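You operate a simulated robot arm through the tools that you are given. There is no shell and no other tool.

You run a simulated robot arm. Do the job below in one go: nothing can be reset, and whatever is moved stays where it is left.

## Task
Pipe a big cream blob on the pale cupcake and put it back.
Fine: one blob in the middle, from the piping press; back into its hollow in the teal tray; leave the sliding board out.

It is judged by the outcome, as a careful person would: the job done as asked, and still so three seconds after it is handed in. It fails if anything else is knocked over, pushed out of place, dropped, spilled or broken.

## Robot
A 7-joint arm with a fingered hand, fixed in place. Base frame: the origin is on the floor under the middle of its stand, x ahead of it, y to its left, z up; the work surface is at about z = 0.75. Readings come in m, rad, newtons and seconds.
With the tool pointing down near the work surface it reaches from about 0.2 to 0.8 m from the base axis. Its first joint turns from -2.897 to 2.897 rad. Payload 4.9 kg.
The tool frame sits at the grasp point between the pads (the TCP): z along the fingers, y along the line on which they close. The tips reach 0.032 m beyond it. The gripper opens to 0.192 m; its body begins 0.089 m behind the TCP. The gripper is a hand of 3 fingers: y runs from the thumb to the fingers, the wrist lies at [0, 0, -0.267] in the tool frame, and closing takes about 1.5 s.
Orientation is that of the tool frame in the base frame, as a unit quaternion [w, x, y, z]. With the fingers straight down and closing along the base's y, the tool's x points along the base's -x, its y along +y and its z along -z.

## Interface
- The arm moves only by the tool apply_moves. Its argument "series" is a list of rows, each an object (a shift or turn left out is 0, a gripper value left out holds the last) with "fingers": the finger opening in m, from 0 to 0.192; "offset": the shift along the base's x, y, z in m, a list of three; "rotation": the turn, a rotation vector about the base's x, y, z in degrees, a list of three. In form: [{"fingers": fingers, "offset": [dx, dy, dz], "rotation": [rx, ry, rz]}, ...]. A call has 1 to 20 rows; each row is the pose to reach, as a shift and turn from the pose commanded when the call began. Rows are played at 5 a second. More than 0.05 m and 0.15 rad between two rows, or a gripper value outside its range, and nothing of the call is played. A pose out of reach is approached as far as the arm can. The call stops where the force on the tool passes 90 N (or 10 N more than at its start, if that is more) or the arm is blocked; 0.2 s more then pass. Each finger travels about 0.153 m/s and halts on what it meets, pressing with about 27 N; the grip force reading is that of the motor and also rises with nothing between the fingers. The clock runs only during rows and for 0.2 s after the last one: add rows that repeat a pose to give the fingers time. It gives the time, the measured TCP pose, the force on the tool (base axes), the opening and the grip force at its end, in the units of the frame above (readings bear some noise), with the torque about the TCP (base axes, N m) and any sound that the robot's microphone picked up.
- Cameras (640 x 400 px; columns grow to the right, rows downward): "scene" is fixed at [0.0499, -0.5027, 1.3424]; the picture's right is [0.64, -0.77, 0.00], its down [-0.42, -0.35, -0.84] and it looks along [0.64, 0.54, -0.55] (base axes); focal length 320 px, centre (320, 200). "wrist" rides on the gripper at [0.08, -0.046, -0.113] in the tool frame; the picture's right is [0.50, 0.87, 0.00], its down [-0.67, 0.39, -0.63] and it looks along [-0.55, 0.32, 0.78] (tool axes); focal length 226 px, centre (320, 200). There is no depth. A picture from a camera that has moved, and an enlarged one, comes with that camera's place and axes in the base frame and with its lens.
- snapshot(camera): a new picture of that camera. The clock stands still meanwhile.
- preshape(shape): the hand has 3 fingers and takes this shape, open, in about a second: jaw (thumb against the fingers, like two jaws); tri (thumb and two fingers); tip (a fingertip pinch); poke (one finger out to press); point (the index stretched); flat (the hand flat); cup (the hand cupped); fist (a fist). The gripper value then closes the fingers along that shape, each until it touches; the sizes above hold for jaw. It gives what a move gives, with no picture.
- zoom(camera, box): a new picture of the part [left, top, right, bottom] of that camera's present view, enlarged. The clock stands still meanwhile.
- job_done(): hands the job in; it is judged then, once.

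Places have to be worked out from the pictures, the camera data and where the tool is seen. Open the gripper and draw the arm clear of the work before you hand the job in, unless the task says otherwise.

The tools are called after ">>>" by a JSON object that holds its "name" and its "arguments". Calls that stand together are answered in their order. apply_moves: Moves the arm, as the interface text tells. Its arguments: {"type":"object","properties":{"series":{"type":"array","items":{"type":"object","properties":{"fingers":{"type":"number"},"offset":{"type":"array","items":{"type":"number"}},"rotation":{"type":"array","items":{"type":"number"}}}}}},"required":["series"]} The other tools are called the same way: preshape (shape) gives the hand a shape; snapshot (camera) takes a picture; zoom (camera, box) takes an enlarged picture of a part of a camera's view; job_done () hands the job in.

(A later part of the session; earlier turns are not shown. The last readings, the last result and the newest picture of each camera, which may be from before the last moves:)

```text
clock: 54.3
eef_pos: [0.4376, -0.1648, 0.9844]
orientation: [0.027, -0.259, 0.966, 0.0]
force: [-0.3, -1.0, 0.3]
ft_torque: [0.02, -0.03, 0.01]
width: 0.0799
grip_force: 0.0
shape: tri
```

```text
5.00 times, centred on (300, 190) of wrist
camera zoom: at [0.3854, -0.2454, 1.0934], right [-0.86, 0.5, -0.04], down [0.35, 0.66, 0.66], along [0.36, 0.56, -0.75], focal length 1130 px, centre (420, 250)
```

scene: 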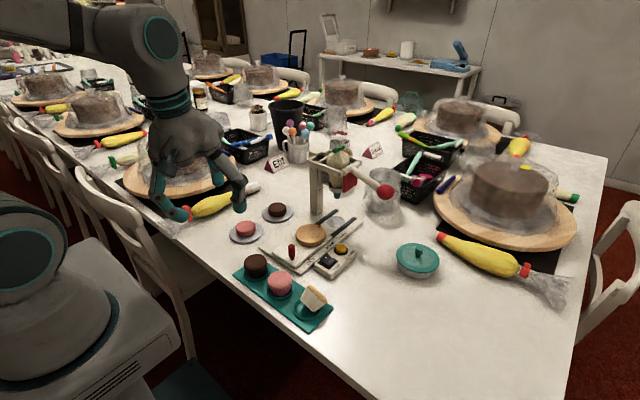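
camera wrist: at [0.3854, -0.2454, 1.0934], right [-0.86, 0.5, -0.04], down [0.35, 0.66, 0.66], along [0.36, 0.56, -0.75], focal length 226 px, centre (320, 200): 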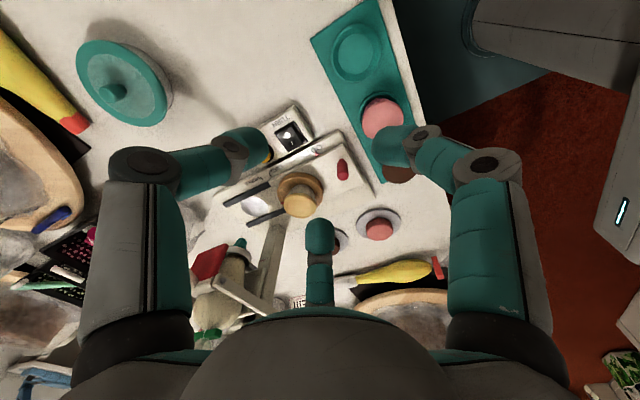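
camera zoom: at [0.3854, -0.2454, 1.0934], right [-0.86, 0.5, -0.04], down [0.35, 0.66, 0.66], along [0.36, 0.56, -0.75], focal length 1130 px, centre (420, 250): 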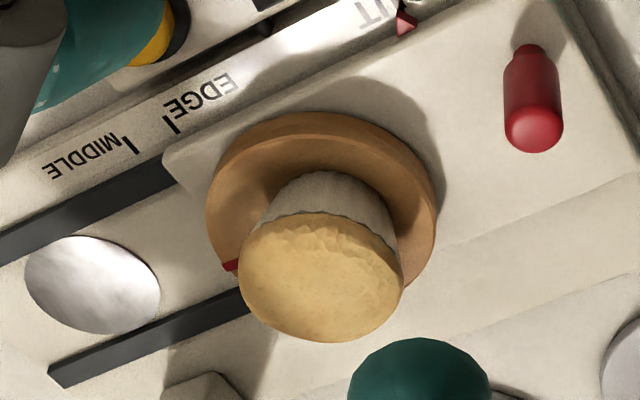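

The cupcake is on the disc, about 5 mm toward -x of its centre; I can compensate along the slide when I position the board. Next I'll grip the red peg with a tilted three-finger grip, which lets me push and pull the board precisely, so I move above the peg at (0.4625, -0.0645).

>>> {"name": "apply_moves", "arguments": {"series": [{"offset": [0.003, 0.02, -0.01], "rotation": [-0.1, -2.5, 0]}, {"offset": [0.007, 0.04, -0.02], "rotation": [-0.2, -5, 0]}, {"offset": [0.011, 0.06, -0.035], "rotation": [-0.4, -8, 0]}, {"offset": [0.015, 0.08, -0.055], "rotation": [-0.55, -11, -0.1]}, {"offset": [0.02, 0.095, -0.075], "rotation": [-0.7, -13.5, -0.1]}, {"offset": [0.0213, 0.1011, -0.09], "rotation": [-0.78, -15.1, -0.12]}, {"offset": [0.0213, 0.1011, -0.09], "rotation": [-0.78, -15.1, -0.12]}]}}

>>> {"name": "zoom", "arguments": {"camera": "wrist", "box": [220, 60, 420, 220]}}

>>> {"name": "zoom", "arguments": {"camera": "scene", "box": [240, 170, 368, 290]}}

```text
clock: 55.9
eef_pos: [0.4573, -0.0636, 0.8965]
orientation: [0.152, -0.256, 0.954, -0.04]
force: [-0.6, -0.2, -0.5]
ft_torque: [-0.02, 0.03, 0.03]
width: 0.0796
grip_force: 0.1
shape: tri
```

```text
2.50 times, centred on (320, 140) of wrist
camera zoom: at [0.3783, -0.1425, 0.9878], right [-0.82, 0.5, -0.27], down [0.17, 0.67, 0.72], along [0.54, 0.55, -0.64], focal length 565 px, centre (320, 350)
```

zoom: 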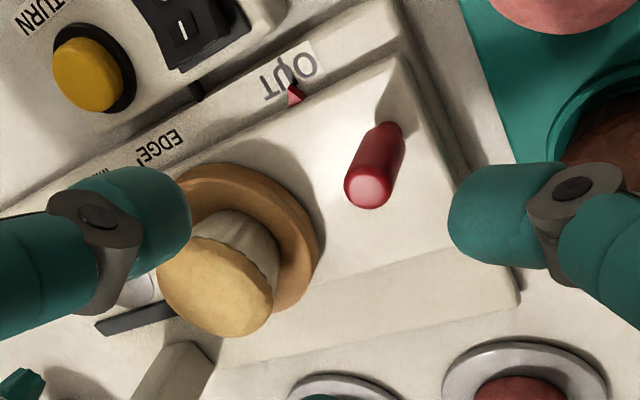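

```text
3.33 times, centred on (304, 230) of scene
camera zoom: at [0.0499, -0.5027, 1.3424], right [0.64, -0.77, 0.0], down [-0.42, -0.35, -0.84], along [0.64, 0.54, -0.55], focal length 1066 px, centre (373, 100)
```

zoom: 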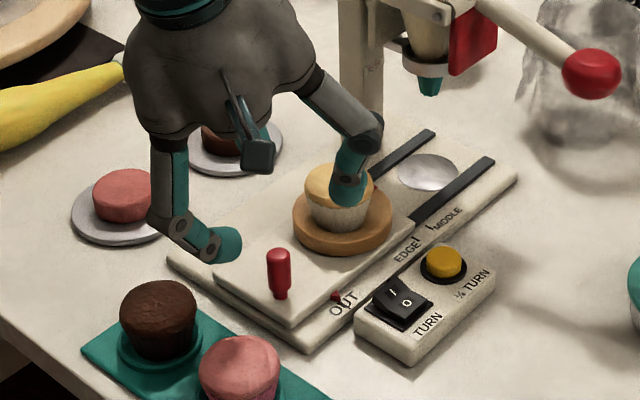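

The peg is at about (0.4615, -0.064). I'll lower over it in the open tri shape; the tips will straddle it with room on the disc and tray sides.

>>> {"name": "apply_moves", "arguments": {"series": [{"offset": [-0.001, -0.0005, -0.015]}, {"offset": [-0.002, -0.001, -0.03]}, {"offset": [-0.002, -0.001, -0.045]}, {"offset": [-0.002, -0.001, -0.058]}, {"offset": [-0.002, -0.001, -0.064]}, {"offset": [-0.002, -0.001, -0.064]}]}}

>>> {"name": "zoom", "arguments": {"camera": "wrist", "box": [220, 60, 420, 220]}}

>>> {"name": "zoom", "arguments": {"camera": "scene", "box": [240, 200, 368, 290]}}

```text
clock: 57.3
eef_pos: [0.4541, -0.0662, 0.8311]
orientation: [0.152, -0.256, 0.954, -0.041]
force: [-0.4, 0.1, 1.0]
ft_torque: [-0.04, -0.02, 0.01]
width: 0.0798
grip_force: 0.0
shape: tri
```

```text
2.50 times, centred on (320, 140) of wrist
camera zoom: at [0.3767, -0.1454, 0.9226], right [-0.82, 0.5, -0.27], down [0.17, 0.67, 0.72], along [0.54, 0.55, -0.64], focal length 565 px, centre (320, 350)
```

zoom: 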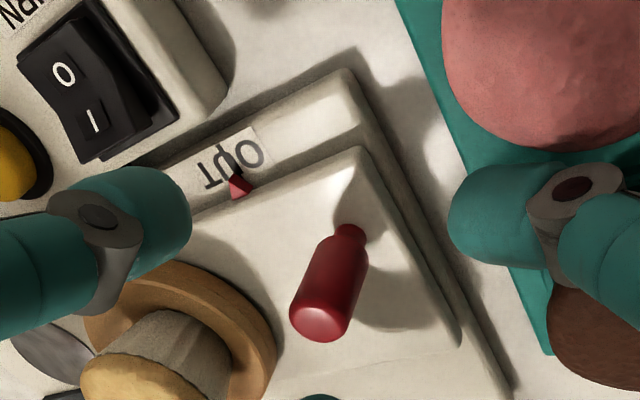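

```text
4.44 times, centred on (304, 245) of scene
camera zoom: at [0.0499, -0.5027, 1.3424], right [0.64, -0.77, 0.0], down [-0.42, -0.35, -0.84], along [0.64, 0.54, -0.55], focal length 1421 px, centre (391, 0)
```

zoom: 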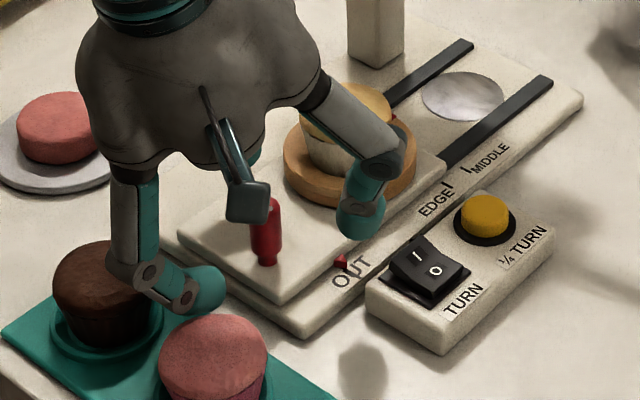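

The peg's top is exactly on the tool axis, 14 mm beyond the TCP. Closing gently on it.

>>> {"name": "apply_moves", "arguments": {"series": [{"fingers": 0.06}, {"fingers": 0.045}, {"fingers": 0.033}, {"fingers": 0.025}, {"fingers": 0.02}, {"fingers": 0.016}, {"fingers": 0.013}, {"fingers": 0.013}]}}

>>> {"name": "zoom", "arguments": {"camera": "wrist", "box": [220, 60, 420, 220]}}

>>> {"name": "zoom", "arguments": {"camera": "scene", "box": [240, 200, 368, 290]}}

```text
clock: 59.1
eef_pos: [0.4551, -0.0657, 0.8306]
orientation: [0.152, -0.256, 0.954, -0.041]
force: [0.4, 2.4, 2.8]
ft_torque: [0.1, 0.01, 0.04]
width: 0.0139
grip_force: 0.1
shape: tri
```

```text
2.50 times, centred on (320, 140) of wrist
camera zoom: at [0.3767, -0.1453, 0.9228], right [-0.82, 0.5, -0.27], down [0.17, 0.67, 0.72], along [0.54, 0.55, -0.64], focal length 565 px, centre (320, 350)
```

zoom: 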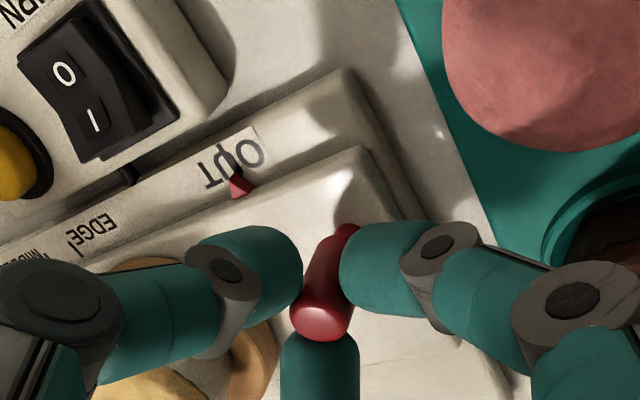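

```text
4.44 times, centred on (304, 245) of scene
camera zoom: at [0.0499, -0.5027, 1.3424], right [0.64, -0.77, 0.0], down [-0.42, -0.35, -0.84], along [0.64, 0.54, -0.55], focal length 1421 px, centre (391, 0)
```

zoom: 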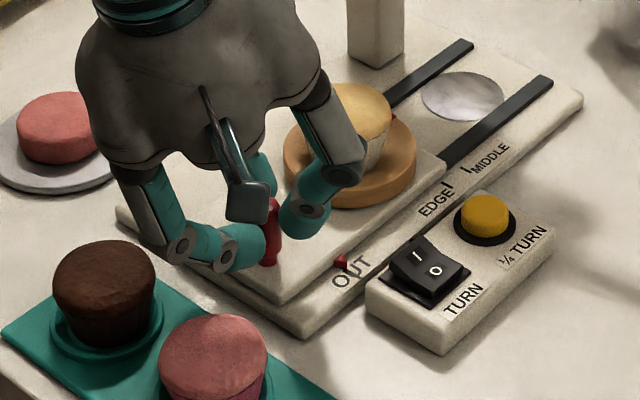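

The tips are around the peg but not yet bearing. I'll close a little further until the grip registers.

>>> {"name": "apply_moves", "arguments": {"series": [{"fingers": 0.01}, {"fingers": 0.007}, {"fingers": 0.004}, {"fingers": 0.004}]}}

>>> {"name": "zoom", "arguments": {"camera": "wrist", "box": [220, 60, 420, 220]}}

```text
clock: 60.1
eef_pos: [0.454, -0.0659, 0.8296]
orientation: [0.151, -0.255, 0.954, -0.04]
force: [1.9, -0.1, -5.9]
ft_torque: [-0.02, 0.07, -0.01]
width: 0.0106
grip_force: 27.5
shape: tri
```

```text
2.50 times, centred on (320, 140) of wrist
camera zoom: at [0.3763, -0.1454, 0.9223], right [-0.82, 0.5, -0.27], down [0.17, 0.67, 0.72], along [0.54, 0.55, -0.64], focal length 565 px, centre (320, 350)
```

zoom: 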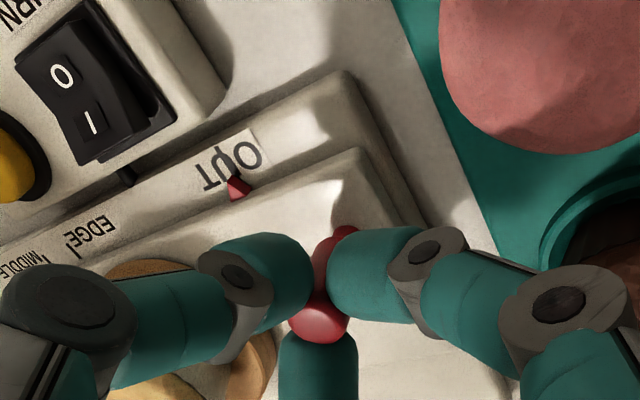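

Firm grip on the peg. I'll push the board toward +x smoothly for the first 6 cm and check that the board and cupcake follow.

>>> {"name": "apply_moves", "arguments": {"series": [{"offset": [0.003, 0, 0]}, {"offset": [0.008, 0, 0]}, {"offset": [0.015, 0, 0]}, {"offset": [0.023, 0, 0]}, {"offset": [0.031, 0, 0]}, {"offset": [0.039, 0, 0]}, {"offset": [0.047, 0, 0]}, {"offset": [0.054, 0, 0]}, {"offset": [0.058, 0, 0]}, {"offset": [0.06, 0, 0]}, {"offset": [0.06, 0, 0]}]}}

>>> {"name": "zoom", "arguments": {"camera": "scene", "box": [260, 140, 388, 260]}}

>>> {"name": "snapshot", "arguments": {"camera": "wrist"}}

```text
clock: 62.5
eef_pos: [0.5127, -0.0661, 0.8299]
orientation: [0.152, -0.254, 0.954, -0.04]
force: [0.0, -6.3, -7.8]
ft_torque: [-0.14, 0.19, -0.1]
width: 0.0103
grip_force: 27.3
shape: tri
```

```text
3.33 times, centred on (324, 200) of scene
camera zoom: at [0.0499, -0.5027, 1.3424], right [0.64, -0.77, 0.0], down [-0.42, -0.35, -0.84], along [0.64, 0.54, -0.55], focal length 1066 px, centre (307, 200)
```

zoom: 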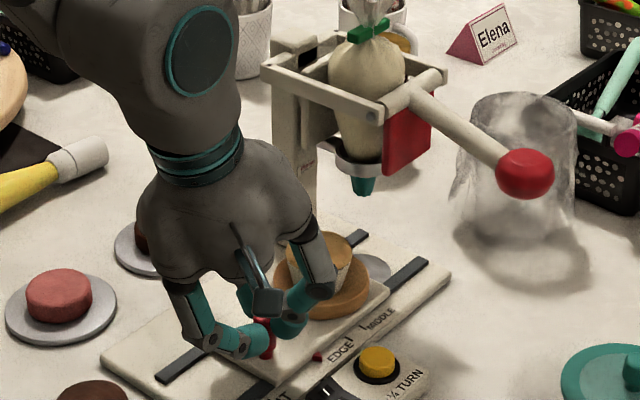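

```text
taken
camera wrist: at [0.4355, -0.1452, 0.9224], right [-0.82, 0.5, -0.27], down [0.17, 0.67, 0.72], along [0.54, 0.55, -0.64], focal length 226 px, centre (320, 200)
```

wrist: 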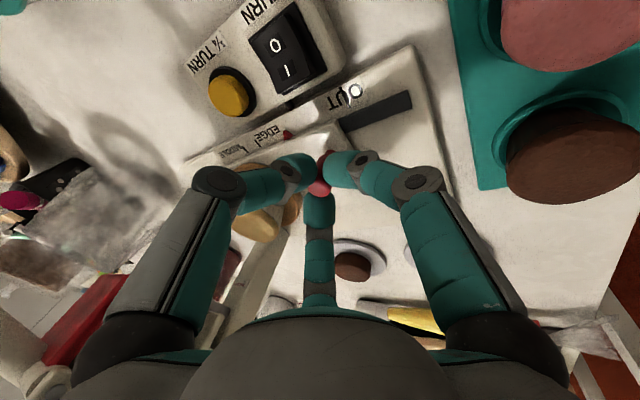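

The board, disc and cupcake follow; a 6 N side force suggests the slide runs very slightly toward -y, so I'll add a small -y component. Next 4.5 cm, then look at the pointer.

>>> {"name": "apply_moves", "arguments": {"series": [{"offset": [0.003, -0.0012, 0]}, {"offset": [0.008, -0.0016, 0]}, {"offset": [0.015, -0.002, 0]}, {"offset": [0.022, -0.0023, 0]}, {"offset": [0.029, -0.0026, 0]}, {"offset": [0.036, -0.0028, 0]}, {"offset": [0.041, -0.003, 0]}, {"offset": [0.044, -0.003, 0]}, {"offset": [0.045, -0.003, 0]}, {"offset": [0.045, -0.003, 0]}]}}

>>> {"name": "zoom", "arguments": {"camera": "scene", "box": [290, 150, 386, 250]}}

>>> {"name": "zoom", "arguments": {"camera": "scene", "box": [316, 205, 364, 240]}}

>>> {"name": "snapshot", "arguments": {"camera": "wrist"}}

```text
clock: 64.7
eef_pos: [0.5601, -0.0688, 0.8298]
orientation: [0.151, -0.257, 0.954, -0.039]
force: [-0.3, 9.1, -9.1]
ft_torque: [0.21, 0.22, 0.1]
width: 0.01
grip_force: 26.9
shape: tri
```

```text
4.00 times, centred on (338, 200) of scene
camera zoom: at [0.0499, -0.5027, 1.3424], right [0.64, -0.77, 0.0], down [-0.42, -0.35, -0.84], along [0.64, 0.54, -0.55], focal length 1279 px, centre (248, 200)
```

zoom: 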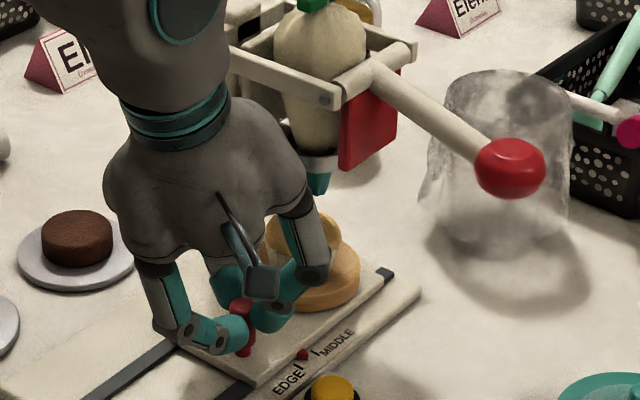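

```text
11.43 times, centred on (340, 222) of scene
camera zoom: at [0.0499, -0.5027, 1.3424], right [0.64, -0.77, 0.0], down [-0.42, -0.35, -0.84], along [0.64, 0.54, -0.55], focal length 3654 px, centre (91, -57)
```

zoom: 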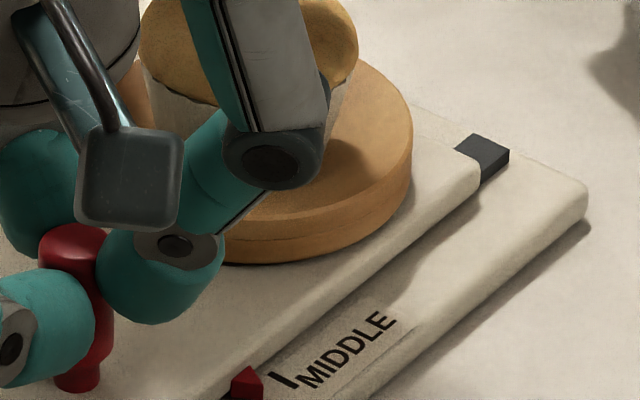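

```text
taken
camera wrist: at [0.4813, -0.1471, 0.9225], right [-0.82, 0.5, -0.27], down [0.17, 0.67, 0.72], along [0.54, 0.55, -0.64], focal length 226 px, centre (320, 200)
```

wrist: 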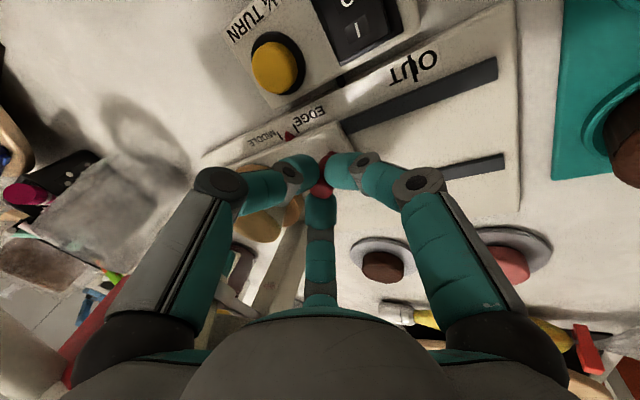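

The side force flipped sign, so the slide is practically along x; I'll take back most of the -y. The pointer is close to MIDDLE now, so I'll zoom in to read it.

>>> {"name": "zoom", "arguments": {"camera": "wrist", "box": [230, 90, 350, 165]}}

>>> {"name": "zoom", "arguments": {"camera": "scene", "box": [326, 222, 358, 246]}}

>>> {"name": "zoom", "arguments": {"camera": "scene", "box": [304, 165, 352, 215]}}

```text
5.33 times, centred on (290, 128) of wrist
camera zoom: at [0.4813, -0.1471, 0.9225], right [-0.82, 0.5, -0.27], down [0.17, 0.67, 0.72], along [0.54, 0.55, -0.64], focal length 1206 px, centre (480, 587)
```

zoom: 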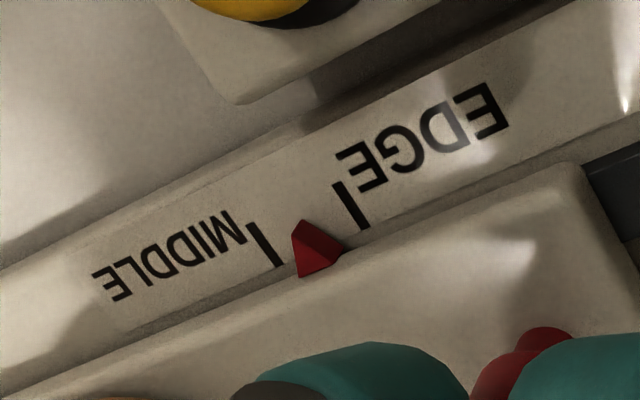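

```text
16.00 times, centred on (342, 234) of scene
camera zoom: at [0.0499, -0.5027, 1.3424], right [0.64, -0.77, 0.0], down [-0.42, -0.35, -0.84], along [0.64, 0.54, -0.55], focal length 5115 px, centre (-32, -344)
```

zoom: 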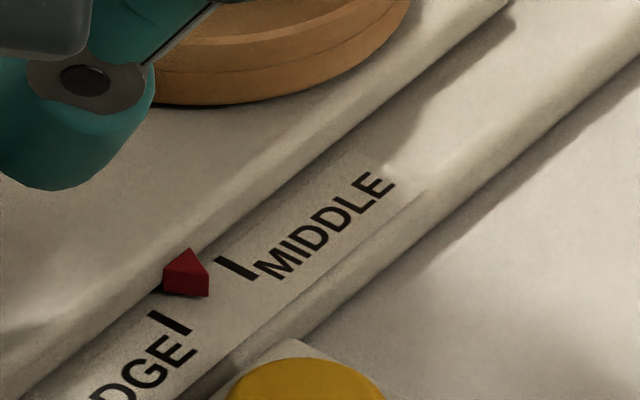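

```text
8.00 times, centred on (328, 190) of scene
camera zoom: at [0.0499, -0.5027, 1.3424], right [0.64, -0.77, 0.0], down [-0.42, -0.35, -0.84], along [0.64, 0.54, -0.55], focal length 2558 px, centre (256, 280)
```

zoom: 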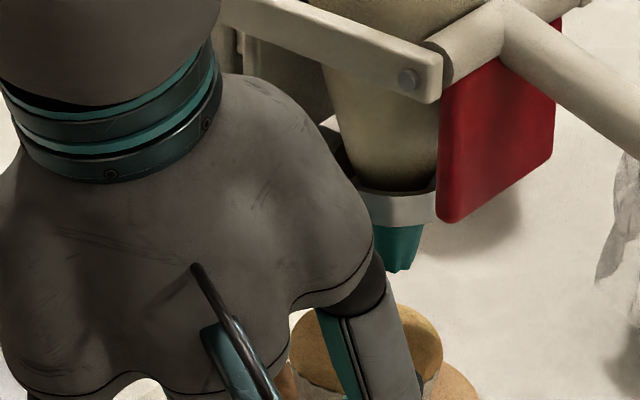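

Both views put the pointer about two-thirds of the way from EDGE to MIDDLE, so roughly 6.6 mm remain. I'll move that and relax the sideways load.

>>> {"name": "apply_moves", "arguments": {"series": [{"offset": [0.001, 0.001, 0]}, {"offset": [0.003, 0.0018, 0]}, {"offset": [0.005, 0.0018, 0]}, {"offset": [0.0066, 0.0018, 0]}, {"offset": [0.0066, 0.0018, 0]}]}}

>>> {"name": "zoom", "arguments": {"camera": "wrist", "box": [230, 90, 350, 165]}}

>>> {"name": "zoom", "arguments": {"camera": "scene", "box": [326, 222, 358, 246]}}

>>> {"name": "zoom", "arguments": {"camera": "scene", "box": [310, 175, 358, 225]}}

```text
clock: 65.9
eef_pos: [0.5665, -0.0674, 0.8287]
orientation: [0.152, -0.256, 0.954, -0.04]
force: [-0.9, -1.9, -7.1]
ft_torque: [-0.04, 0.17, -0.05]
width: 0.0102
grip_force: 27.2
shape: tri
```

```text
5.33 times, centred on (290, 128) of wrist
camera zoom: at [0.4878, -0.146, 0.9224], right [-0.82, 0.5, -0.27], down [0.17, 0.67, 0.72], along [0.54, 0.55, -0.64], focal length 1206 px, centre (480, 587)
```

zoom: 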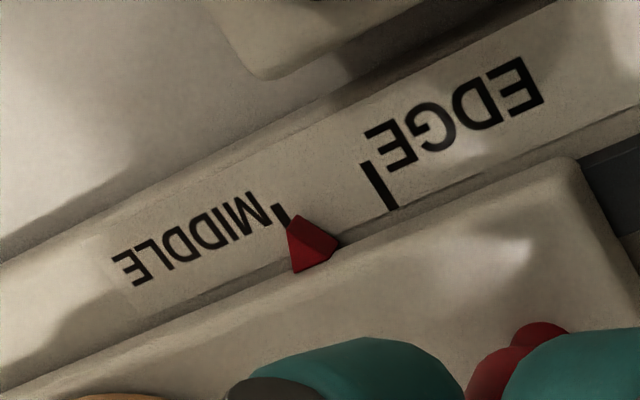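

```text
16.00 times, centred on (342, 234) of scene
camera zoom: at [0.0499, -0.5027, 1.3424], right [0.64, -0.77, 0.0], down [-0.42, -0.35, -0.84], along [0.64, 0.54, -0.55], focal length 5115 px, centre (-32, -344)
```

zoom: 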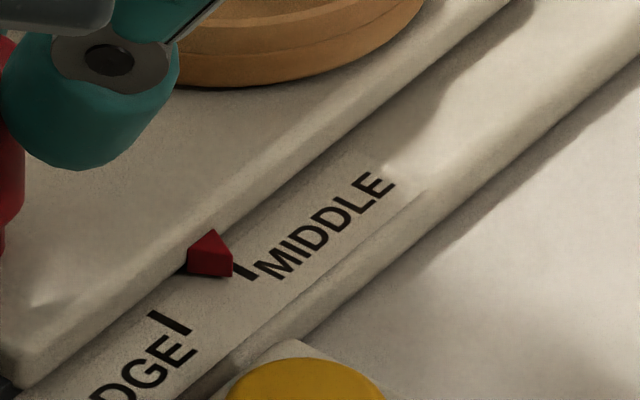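

```text
8.00 times, centred on (334, 200) of scene
camera zoom: at [0.0499, -0.5027, 1.3424], right [0.64, -0.77, 0.0], down [-0.42, -0.35, -0.84], along [0.64, 0.54, -0.55], focal length 2558 px, centre (208, 200)
```

zoom: 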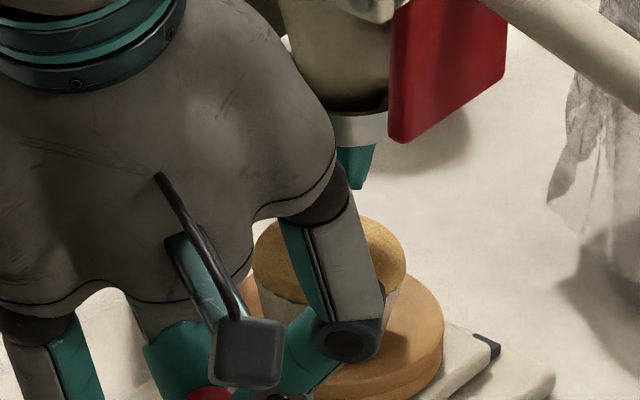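

The pointer is at the MIDDLE tick to within about 2 mm, but the cupcake's own 5 mm offset leaves its centre about 8 mm short of the nozzle. There's no end-stop force yet, so I'll ease forward a few millimetres more while watching the force.

>>> {"name": "apply_moves", "arguments": {"series": [{"offset": [0.001, 0, 0]}, {"offset": [0.002, 0, 0]}, {"offset": [0.003, 0, 0]}, {"offset": [0.004, 0, 0]}, {"offset": [0.004, 0, 0]}]}}

>>> {"name": "zoom", "arguments": {"camera": "scene", "box": [326, 222, 358, 246]}}

>>> {"name": "zoom", "arguments": {"camera": "scene", "box": [310, 175, 358, 225]}}

```text
clock: 67.1
eef_pos: [0.5705, -0.0668, 0.8311]
orientation: [0.15, -0.255, 0.954, -0.04]
force: [-0.5, -3.4, -9.4]
ft_torque: [-0.06, 0.19, -0.02]
width: 0.01
grip_force: 27.0
shape: tri
```

```text
16.00 times, centred on (342, 234) of scene
camera zoom: at [0.0499, -0.5027, 1.3424], right [0.64, -0.77, 0.0], down [-0.42, -0.35, -0.84], along [0.64, 0.54, -0.55], focal length 5115 px, centre (-32, -344)
```

zoom: 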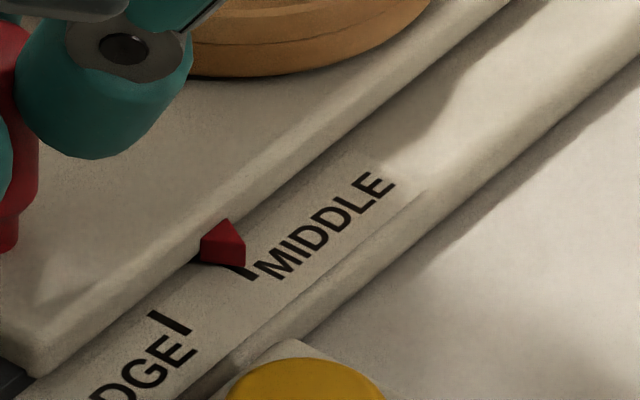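

```text
8.00 times, centred on (334, 200) of scene
camera zoom: at [0.0499, -0.5027, 1.3424], right [0.64, -0.77, 0.0], down [-0.42, -0.35, -0.84], along [0.64, 0.54, -0.55], focal length 2558 px, centre (208, 200)
```

zoom: 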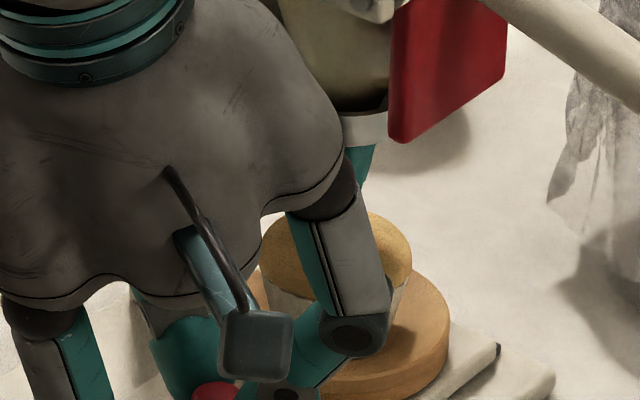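

The pointer apex is on the MIDDLE tick now, with the cupcake centre about 4–5 mm short of the nozzle axis because of its offset on the disc. I'll try another 4 mm gently.

>>> {"name": "apply_moves", "arguments": {"series": [{"offset": [0.001, 0.0008, 0]}, {"offset": [0.002, 0.0008, 0]}, {"offset": [0.003, 0.0008, 0]}, {"offset": [0.004, 0.0008, 0]}, {"offset": [0.004, 0.0008, 0]}]}}

>>> {"name": "zoom", "arguments": {"camera": "scene", "box": [326, 222, 358, 246]}}

>>> {"name": "zoom", "arguments": {"camera": "wrist", "box": [230, 90, 350, 165]}}

```text
clock: 68.3
eef_pos: [0.5716, -0.0651, 0.8291]
orientation: [0.149, -0.256, 0.954, -0.04]
force: [-30.1, -14.5, 9.1]
ft_torque: [-0.26, 0.87, -0.22]
width: 0.0103
grip_force: 26.5
shape: tri
```

```text
16.00 times, centred on (342, 234) of scene
camera zoom: at [0.0499, -0.5027, 1.3424], right [0.64, -0.77, 0.0], down [-0.42, -0.35, -0.84], along [0.64, 0.54, -0.55], focal length 5115 px, centre (-32, -344)
```

zoom: 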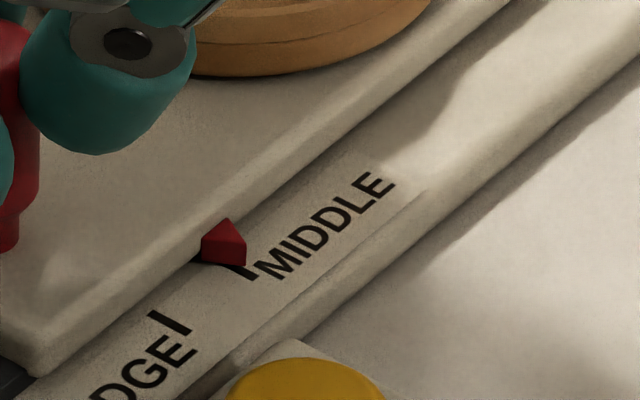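

```text
5.33 times, centred on (290, 128) of wrist
camera zoom: at [0.4936, -0.1453, 0.9226], right [-0.82, 0.5, -0.26], down [0.18, 0.67, 0.72], along [0.54, 0.55, -0.64], focal length 1206 px, centre (480, 587)
```

zoom: 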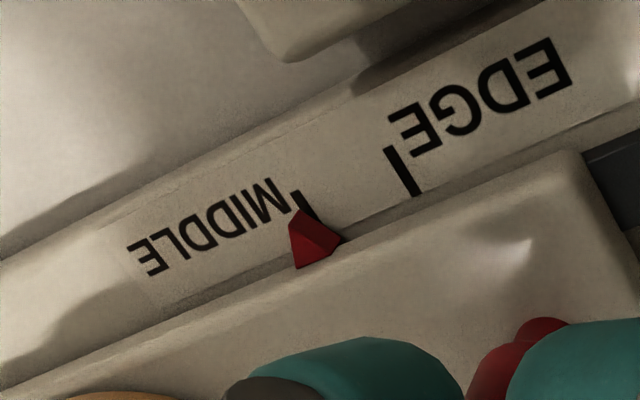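

That's the end stop: 30 N in x with the pointer exactly on MIDDLE. I'll relax the push, release the peg and back the hand off to look at nozzle versus cupcake alignment.

>>> {"name": "apply_moves", "arguments": {"series": [{"offset": [-0.002, 0, 0]}, {"offset": [-0.0036, 0, 0]}, {"offset": [-0.0036, 0, 0], "fingers": 0.012}, {"offset": [-0.0036, 0, 0], "fingers": 0.02}, {"offset": [-0.0036, 0, 0], "fingers": 0.035}, {"offset": [-0.0036, 0, 0], "fingers": 0.05}, {"offset": [-0.0036, 0, 0], "fingers": 0.06}, {"offset": [-0.0036, 0, 0], "fingers": 0.06}]}}

>>> {"name": "zoom", "arguments": {"camera": "scene", "box": [290, 150, 386, 250]}}

```text
clock: 70.1
eef_pos: [0.57, -0.0665, 0.831]
orientation: [0.152, -0.256, 0.954, -0.041]
force: [0.7, -0.3, -0.9]
ft_torque: [-0.04, -0.01, 0.01]
width: 0.0596
grip_force: 0.1
shape: tri
```

```text
4.00 times, centred on (338, 200) of scene
camera zoom: at [0.0499, -0.5027, 1.3424], right [0.64, -0.77, 0.0], down [-0.42, -0.35, -0.84], along [0.64, 0.54, -0.55], focal length 1279 px, centre (248, 200)
```

zoom: 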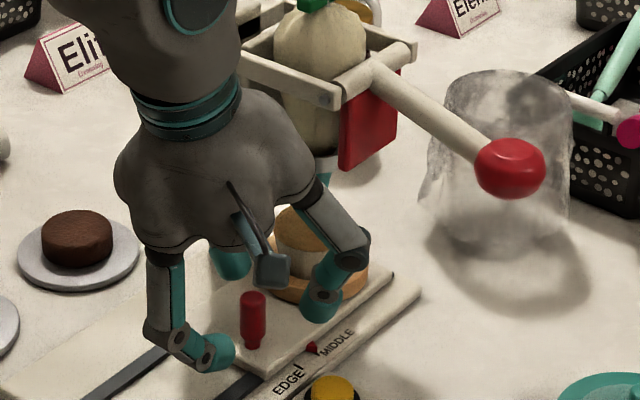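

I'll withdraw back and up, then to the left, to clear the scene camera's view of the nozzle.

>>> {"name": "apply_moves", "arguments": {"series": [{"offset": [-0.008, 0, 0.025]}, {"offset": [-0.018, 0, 0.055]}, {"offset": [-0.035, 0, 0.085]}, {"offset": [-0.06, 0.01, 0.115]}, {"offset": [-0.09, 0.03, 0.14]}, {"offset": [-0.12, 0.06, 0.16]}, {"offset": [-0.145, 0.09, 0.18]}, {"offset": [-0.16, 0.12, 0.19]}, {"offset": [-0.16, 0.12, 0.19]}]}}

>>> {"name": "zoom", "arguments": {"camera": "scene", "box": [300, 160, 380, 230]}}

>>> {"name": "zoom", "arguments": {"camera": "scene", "box": [320, 190, 360, 220]}}

>>> {"name": "snapshot", "arguments": {"camera": "wrist"}}

```text
clock: 72.1
eef_pos: [0.4075, 0.0553, 1.02]
orientation: [0.151, -0.255, 0.954, -0.039]
force: [0.2, 0.0, -0.4]
ft_torque: [0.0, -0.03, 0.01]
width: 0.0597
grip_force: 0.0
shape: tri
```

```text
5.71 times, centred on (340, 195) of scene
camera zoom: at [0.0499, -0.5027, 1.3424], right [0.64, -0.77, 0.0], down [-0.42, -0.35, -0.84], along [0.64, 0.54, -0.55], focal length 1827 px, centre (206, 229)
```

zoom: 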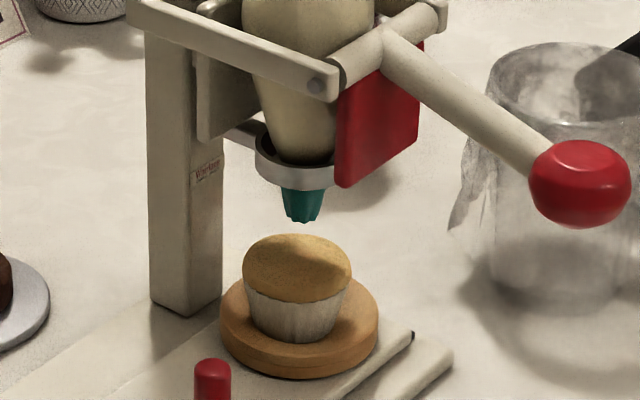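

```text
13.33 times, centred on (340, 205) of scene
camera zoom: at [0.0499, -0.5027, 1.3424], right [0.64, -0.77, 0.0], down [-0.42, -0.35, -0.84], along [0.64, 0.54, -0.55], focal length 4262 px, centre (53, 133)
```

zoom: 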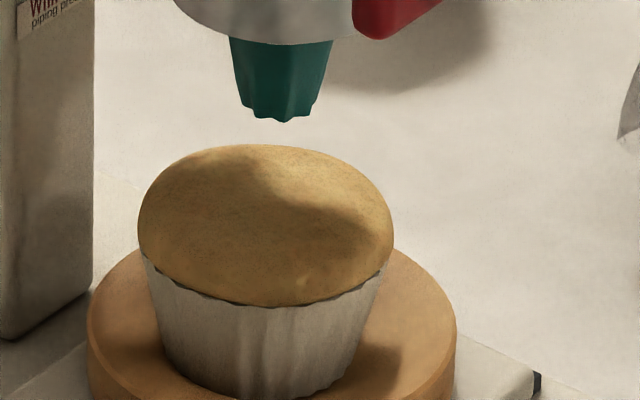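

```text
taken
camera wrist: at [0.3291, -0.0243, 1.1116], right [-0.82, 0.5, -0.27], down [0.17, 0.67, 0.72], along [0.54, 0.55, -0.64], focal length 226 px, centre (320, 200)
```

wrist: 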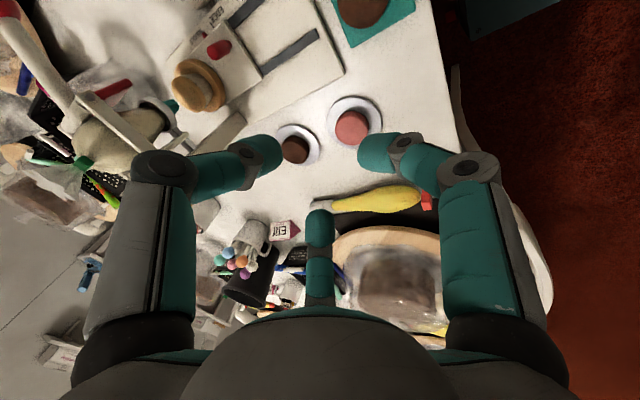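

The board sits properly at MIDDLE (nozzle over the disc centre), but the cupcake is about 6–7 mm off toward -x, which I don't want for a centred blob. The stop prevents overshooting, so I'll bring the board back out and re-seat the cupcake. First I retrace to the peg and grip it again.

>>> {"name": "apply_moves", "arguments": {"series": [{"offset": [0.015, -0.03, -0.01], "fingers": 0.06}, {"offset": [0.04, -0.06, -0.03]}, {"offset": [0.07, -0.09, -0.05]}, {"offset": [0.1, -0.11, -0.075]}, {"offset": [0.125, -0.12, -0.105]}, {"offset": [0.142, -0.12, -0.135]}, {"offset": [0.152, -0.12, -0.165]}, {"offset": [0.16, -0.12, -0.19]}, {"offset": [0.16, -0.12, -0.19]}, {"offset": [0.16, -0.12, -0.19], "fingers": 0.045}, {"offset": [0.16, -0.12, -0.19], "fingers": 0.032}, {"offset": [0.16, -0.12, -0.19], "fingers": 0.022}, {"offset": [0.16, -0.12, -0.19], "fingers": 0.014}, {"offset": [0.16, -0.12, -0.19], "fingers": 0.008}, {"offset": [0.16, -0.12, -0.19], "fingers": 0.004}, {"offset": [0.16, -0.12, -0.19], "fingers": 0.004}]}}

>>> {"name": "zoom", "arguments": {"camera": "wrist", "box": [220, 60, 420, 220]}}

```text
clock: 75.5
eef_pos: [0.5693, -0.0657, 0.8325]
orientation: [0.152, -0.256, 0.954, -0.04]
force: [1.6, 3.0, -2.6]
ft_torque: [0.08, 0.03, 0.06]
width: 0.0112
grip_force: 26.9
shape: tri
```

```text
2.50 times, centred on (320, 140) of wrist
camera zoom: at [0.4899, -0.145, 0.9237], right [-0.82, 0.5, -0.27], down [0.17, 0.67, 0.72], along [0.54, 0.55, -0.64], focal length 565 px, centre (320, 350)
```

zoom: 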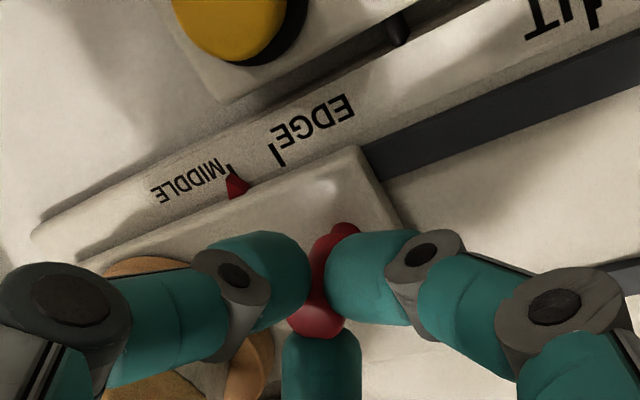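

Peg gripped again. Drawing the board back out smoothly to OUT.

>>> {"name": "apply_moves", "arguments": {"series": [{"offset": [-0.002, 0, 0]}, {"offset": [-0.006, 0, 0]}, {"offset": [-0.012, 0, 0]}, {"offset": [-0.019, 0, 0]}, {"offset": [-0.027, 0, 0]}, {"offset": [-0.035, 0, 0]}, {"offset": [-0.043, 0, 0]}, {"offset": [-0.051, 0, 0]}, {"offset": [-0.059, 0, 0]}, {"offset": [-0.067, 0, 0]}, {"offset": [-0.075, 0, 0]}, {"offset": [-0.083, 0, 0]}, {"offset": [-0.091, 0, 0]}, {"offset": [-0.099, 0, 0]}, {"offset": [-0.106, 0, 0]}, {"offset": [-0.111, 0, 0]}, {"offset": [-0.114, 0, 0]}, {"offset": [-0.116, 0, 0]}, {"offset": [-0.116, 0, 0]}]}}

>>> {"name": "zoom", "arguments": {"camera": "scene", "box": [270, 190, 366, 270]}}

```text
clock: 79.5
eef_pos: [0.4542, -0.0664, 0.8317]
orientation: [0.152, -0.256, 0.954, -0.04]
force: [-0.3, 1.1, 3.9]
ft_torque: [0.07, 0.0, 0.02]
width: 0.0112
grip_force: 27.4
shape: tri
```

```text
5.00 times, centred on (318, 230) of scene
camera zoom: at [0.0499, -0.5027, 1.3424], right [0.64, -0.77, 0.0], down [-0.42, -0.35, -0.84], along [0.64, 0.54, -0.55], focal length 1598 px, centre (330, 50)
```

zoom: 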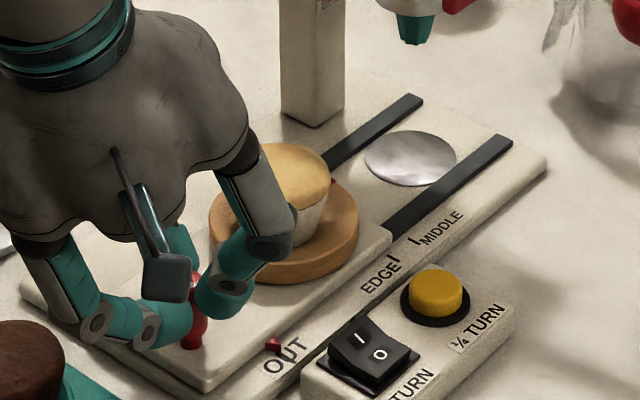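

The board is back at OUT. I'll release the peg, rise, straighten to 3° tilt and move over the cupcake again with the fingers at 0.08.

>>> {"name": "apply_moves", "arguments": {"series": [{"fingers": 0.02}, {"fingers": 0.04}, {"fingers": 0.06}, {"offset": [-0.008, 0, 0.025], "fingers": 0.06}, {"offset": [-0.016, 0, 0.055]}, {"offset": [-0.02, 0, 0.085]}, {"offset": [-0.005, 0.004, 0.1], "rotation": [0, 2.5, 0], "fingers": 0.08}, {"offset": [0.025, 0.009, 0.1], "rotation": [0, 5, 0]}, {"offset": [0.055, 0.014, 0.095], "rotation": [0, 8, 0]}, {"offset": [0.078, 0.019, 0.085], "rotation": [0, 11, 0]}, {"offset": [0.089, 0.0203, 0.07], "rotation": [0, 13.5, 0]}, {"offset": [0.092, 0.0203, 0.055], "rotation": [0, 15, 0]}, {"offset": [0.092, 0.0203, 0.055], "rotation": [0, 15, 0]}]}}

>>> {"name": "zoom", "arguments": {"camera": "wrist", "box": [220, 60, 420, 220]}}

>>> {"name": "zoom", "arguments": {"camera": "scene", "box": [275, 165, 371, 245]}}

```text
clock: 82.3
eef_pos: [0.5463, -0.0443, 0.8875]
orientation: [0.025, -0.258, 0.966, -0.007]
force: [0.5, -0.2, -0.1]
ft_torque: [0.01, 0.04, 0.02]
width: 0.0796
grip_force: 0.2
shape: tri
```

```text
2.50 times, centred on (320, 140) of wrist
camera zoom: at [0.4944, -0.1238, 0.9957], right [-0.86, 0.5, -0.05], down [0.35, 0.67, 0.65], along [0.36, 0.55, -0.76], focal length 565 px, centre (320, 350)
```

zoom: 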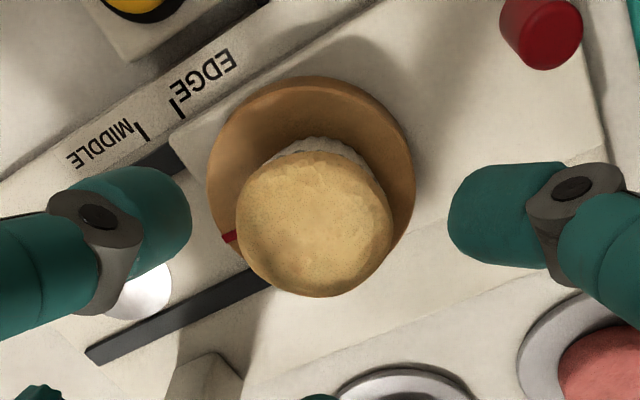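

```text
5.00 times, centred on (323, 205) of scene
camera zoom: at [0.0499, -0.5027, 1.3424], right [0.64, -0.77, 0.0], down [-0.42, -0.35, -0.84], along [0.64, 0.54, -0.55], focal length 1598 px, centre (305, 175)
```

zoom: 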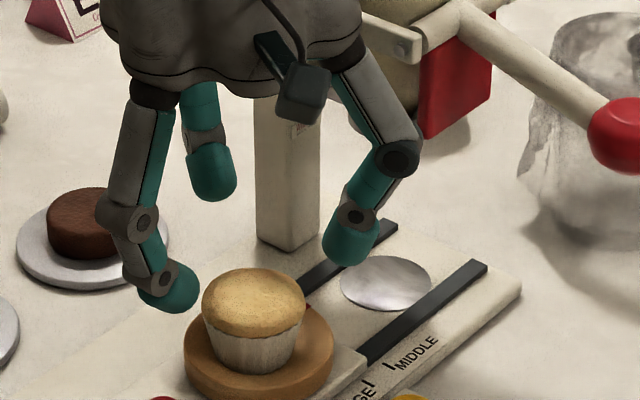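

From above, the cupcake looks better centred than the scene view suggested. I'll take closer zooms from both cameras to settle how far it really is off the disc centre.

>>> {"name": "zoom", "arguments": {"camera": "wrist", "box": [268, 85, 368, 185]}}

>>> {"name": "zoom", "arguments": {"camera": "scene", "box": [294, 215, 334, 250]}}

```text
4.00 times, centred on (318, 135) of wrist
camera zoom: at [0.4944, -0.1238, 0.9957], right [-0.86, 0.5, -0.05], down [0.35, 0.67, 0.65], along [0.36, 0.55, -0.76], focal length 904 px, centre (328, 460)
```

zoom: 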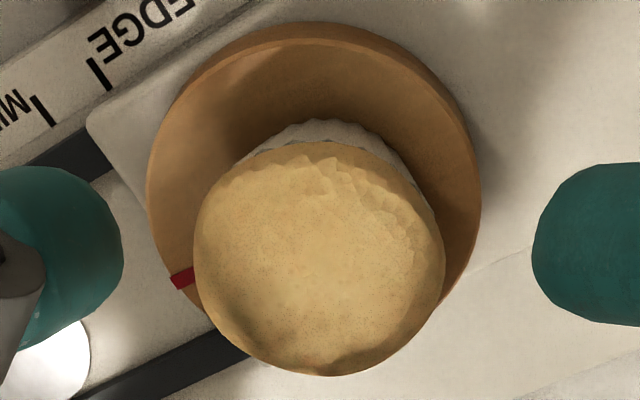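

```text
11.43 times, centred on (314, 232) of scene
camera zoom: at [0.0499, -0.5027, 1.3424], right [0.64, -0.77, 0.0], down [-0.42, -0.35, -0.84], along [0.64, 0.54, -0.55], focal length 3654 px, centre (389, -171)
```

zoom: 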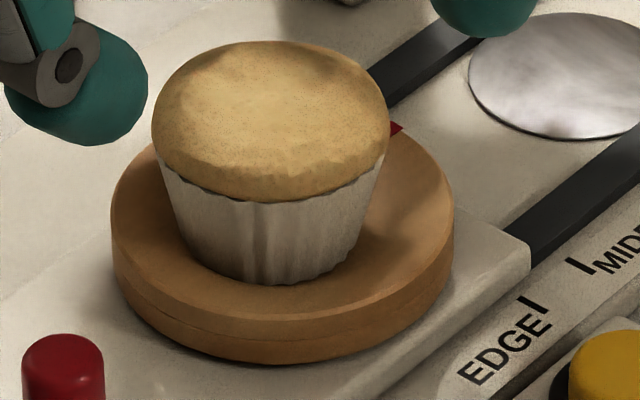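

Careful same-plane comparison from both cameras puts the cupcake roughly (-6, -4) mm off the disc centre. I'll lower around it, grip on the wrapper, and re-seat it by that amount.

>>> {"name": "apply_moves", "arguments": {"series": [{"offset": [0.002, -0.001, -0.012]}, {"offset": [0.0035, -0.002, -0.026]}, {"offset": [0.0035, -0.002, -0.038]}, {"offset": [0.0035, -0.002, -0.048]}, {"offset": [0.0035, -0.002, -0.054]}, {"offset": [0.0035, -0.002, -0.054]}]}}

>>> {"name": "zoom", "arguments": {"camera": "wrist", "box": [200, 90, 440, 240]}}

>>> {"name": "zoom", "arguments": {"camera": "scene", "box": [275, 165, 371, 245]}}

```text
clock: 83.7
eef_pos: [0.5509, -0.0476, 0.832]
orientation: [0.026, -0.259, 0.965, -0.007]
force: [0.3, 0.6, -0.2]
ft_torque: [-0.01, -0.03, -0.05]
width: 0.0798
grip_force: 0.0
shape: tri
```

```text
2.67 times, centred on (320, 165) of wrist
camera zoom: at [0.4987, -0.127, 0.9416], right [-0.86, 0.5, -0.05], down [0.35, 0.67, 0.65], along [0.36, 0.55, -0.76], focal length 603 px, centre (320, 293)
```

zoom: 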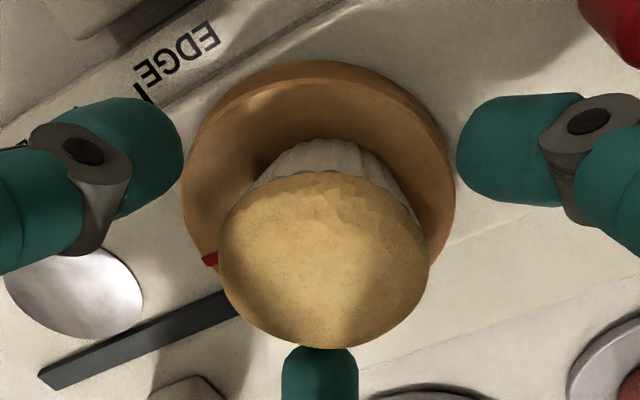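

```text
5.00 times, centred on (323, 205) of scene
camera zoom: at [0.0499, -0.5027, 1.3424], right [0.64, -0.77, 0.0], down [-0.42, -0.35, -0.84], along [0.64, 0.54, -0.55], focal length 1598 px, centre (305, 175)
```

zoom: 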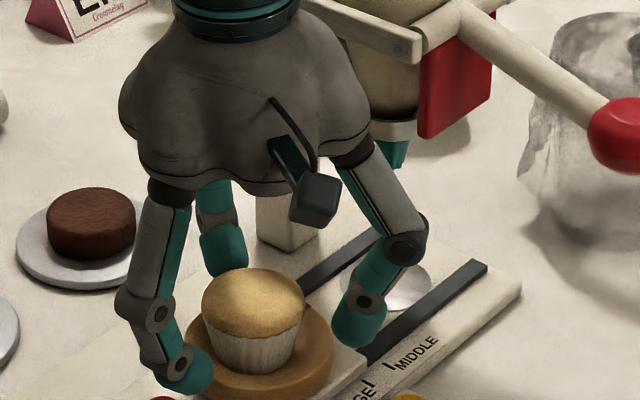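

Centred and clear. Closing on the wrapper in steps.

>>> {"name": "apply_moves", "arguments": {"series": [{"fingers": 0.068}, {"fingers": 0.06}, {"fingers": 0.055}, {"fingers": 0.051}, {"fingers": 0.048}, {"fingers": 0.045}, {"fingers": 0.042}, {"fingers": 0.04}, {"fingers": 0.04}]}}

>>> {"name": "zoom", "arguments": {"camera": "wrist", "box": [200, 90, 440, 240]}}

>>> {"name": "zoom", "arguments": {"camera": "scene", "box": [285, 195, 349, 245]}}

```text
clock: 85.7
eef_pos: [0.5496, -0.0479, 0.833]
orientation: [0.026, -0.258, 0.966, -0.007]
force: [-1.2, -0.2, -0.2]
ft_torque: [0.0, -0.01, 0.03]
width: 0.0478
grip_force: 27.2
shape: tri
```

```text
2.67 times, centred on (320, 165) of wrist
camera zoom: at [0.4987, -0.1269, 0.9417], right [-0.86, 0.5, -0.05], down [0.35, 0.67, 0.65], along [0.36, 0.55, -0.76], focal length 603 px, centre (320, 293)
```

zoom: 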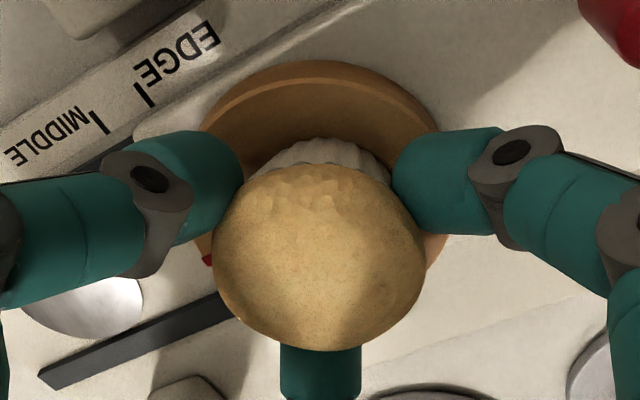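

```text
8.00 times, centred on (317, 220) of scene
camera zoom: at [0.0499, -0.5027, 1.3424], right [0.64, -0.77, 0.0], down [-0.42, -0.35, -0.84], along [0.64, 0.54, -0.55], focal length 2558 px, centre (344, 40)
```

zoom: 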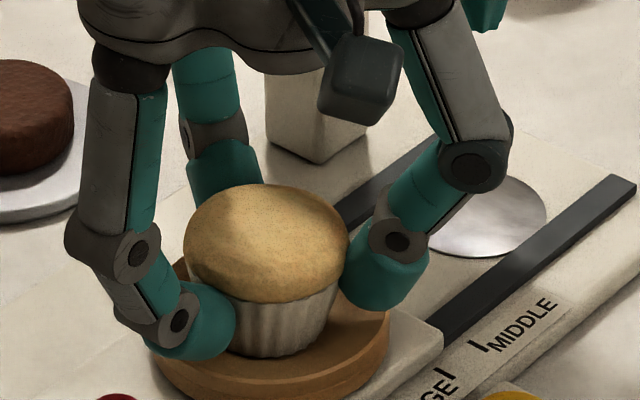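

Firm grip again. I'll lift 5 mm, shift (+6.5, +4.5) mm, and set it back down at the same height.

>>> {"name": "apply_moves", "arguments": {"series": [{"offset": [0, 0, 0.002]}, {"offset": [0, 0, 0.005]}, {"offset": [0.002, 0.0015, 0.005]}, {"offset": [0.0045, 0.003, 0.005]}, {"offset": [0.0065, 0.0045, 0.005]}, {"offset": [0.0065, 0.0045, 0.005]}, {"offset": [0.0065, 0.0045, 0.003]}, {"offset": [0.0065, 0.0045, 0.001]}, {"offset": [0.0065, 0.0045, 0.0]}, {"offset": [0.0065, 0.0045, 0.0]}]}}

>>> {"name": "zoom", "arguments": {"camera": "wrist", "box": [200, 90, 440, 240]}}

>>> {"name": "zoom", "arguments": {"camera": "scene", "box": [285, 195, 349, 245]}}

```text
clock: 87.9
eef_pos: [0.5568, -0.0433, 0.8315]
orientation: [0.026, -0.259, 0.966, -0.007]
force: [-0.1, 0.2, -0.9]
ft_torque: [-0.02, 0.01, 0.04]
width: 0.0479
grip_force: 27.0
shape: tri
```

```text
2.67 times, centred on (320, 165) of wrist
camera zoom: at [0.5047, -0.1226, 0.941], right [-0.86, 0.5, -0.05], down [0.35, 0.67, 0.65], along [0.36, 0.55, -0.76], focal length 603 px, centre (320, 293)
```

zoom: 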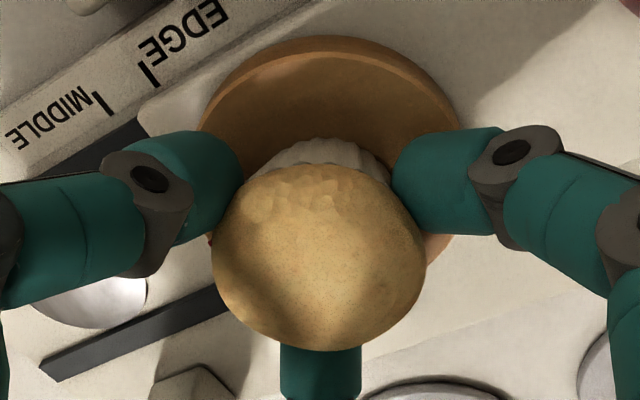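

```text
8.00 times, centred on (317, 220) of scene
camera zoom: at [0.0499, -0.5027, 1.3424], right [0.64, -0.77, 0.0], down [-0.42, -0.35, -0.84], along [0.64, 0.54, -0.55], focal length 2558 px, centre (344, 40)
```

zoom: 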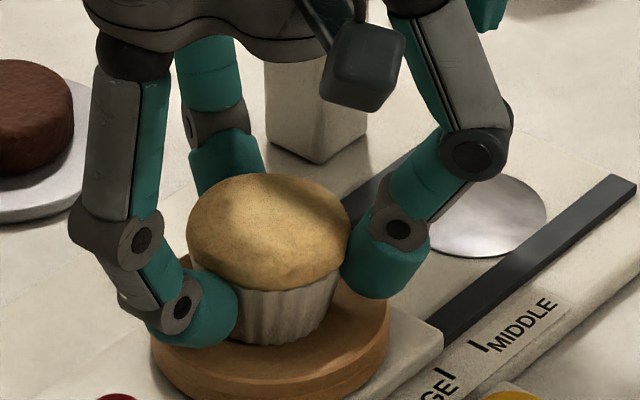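

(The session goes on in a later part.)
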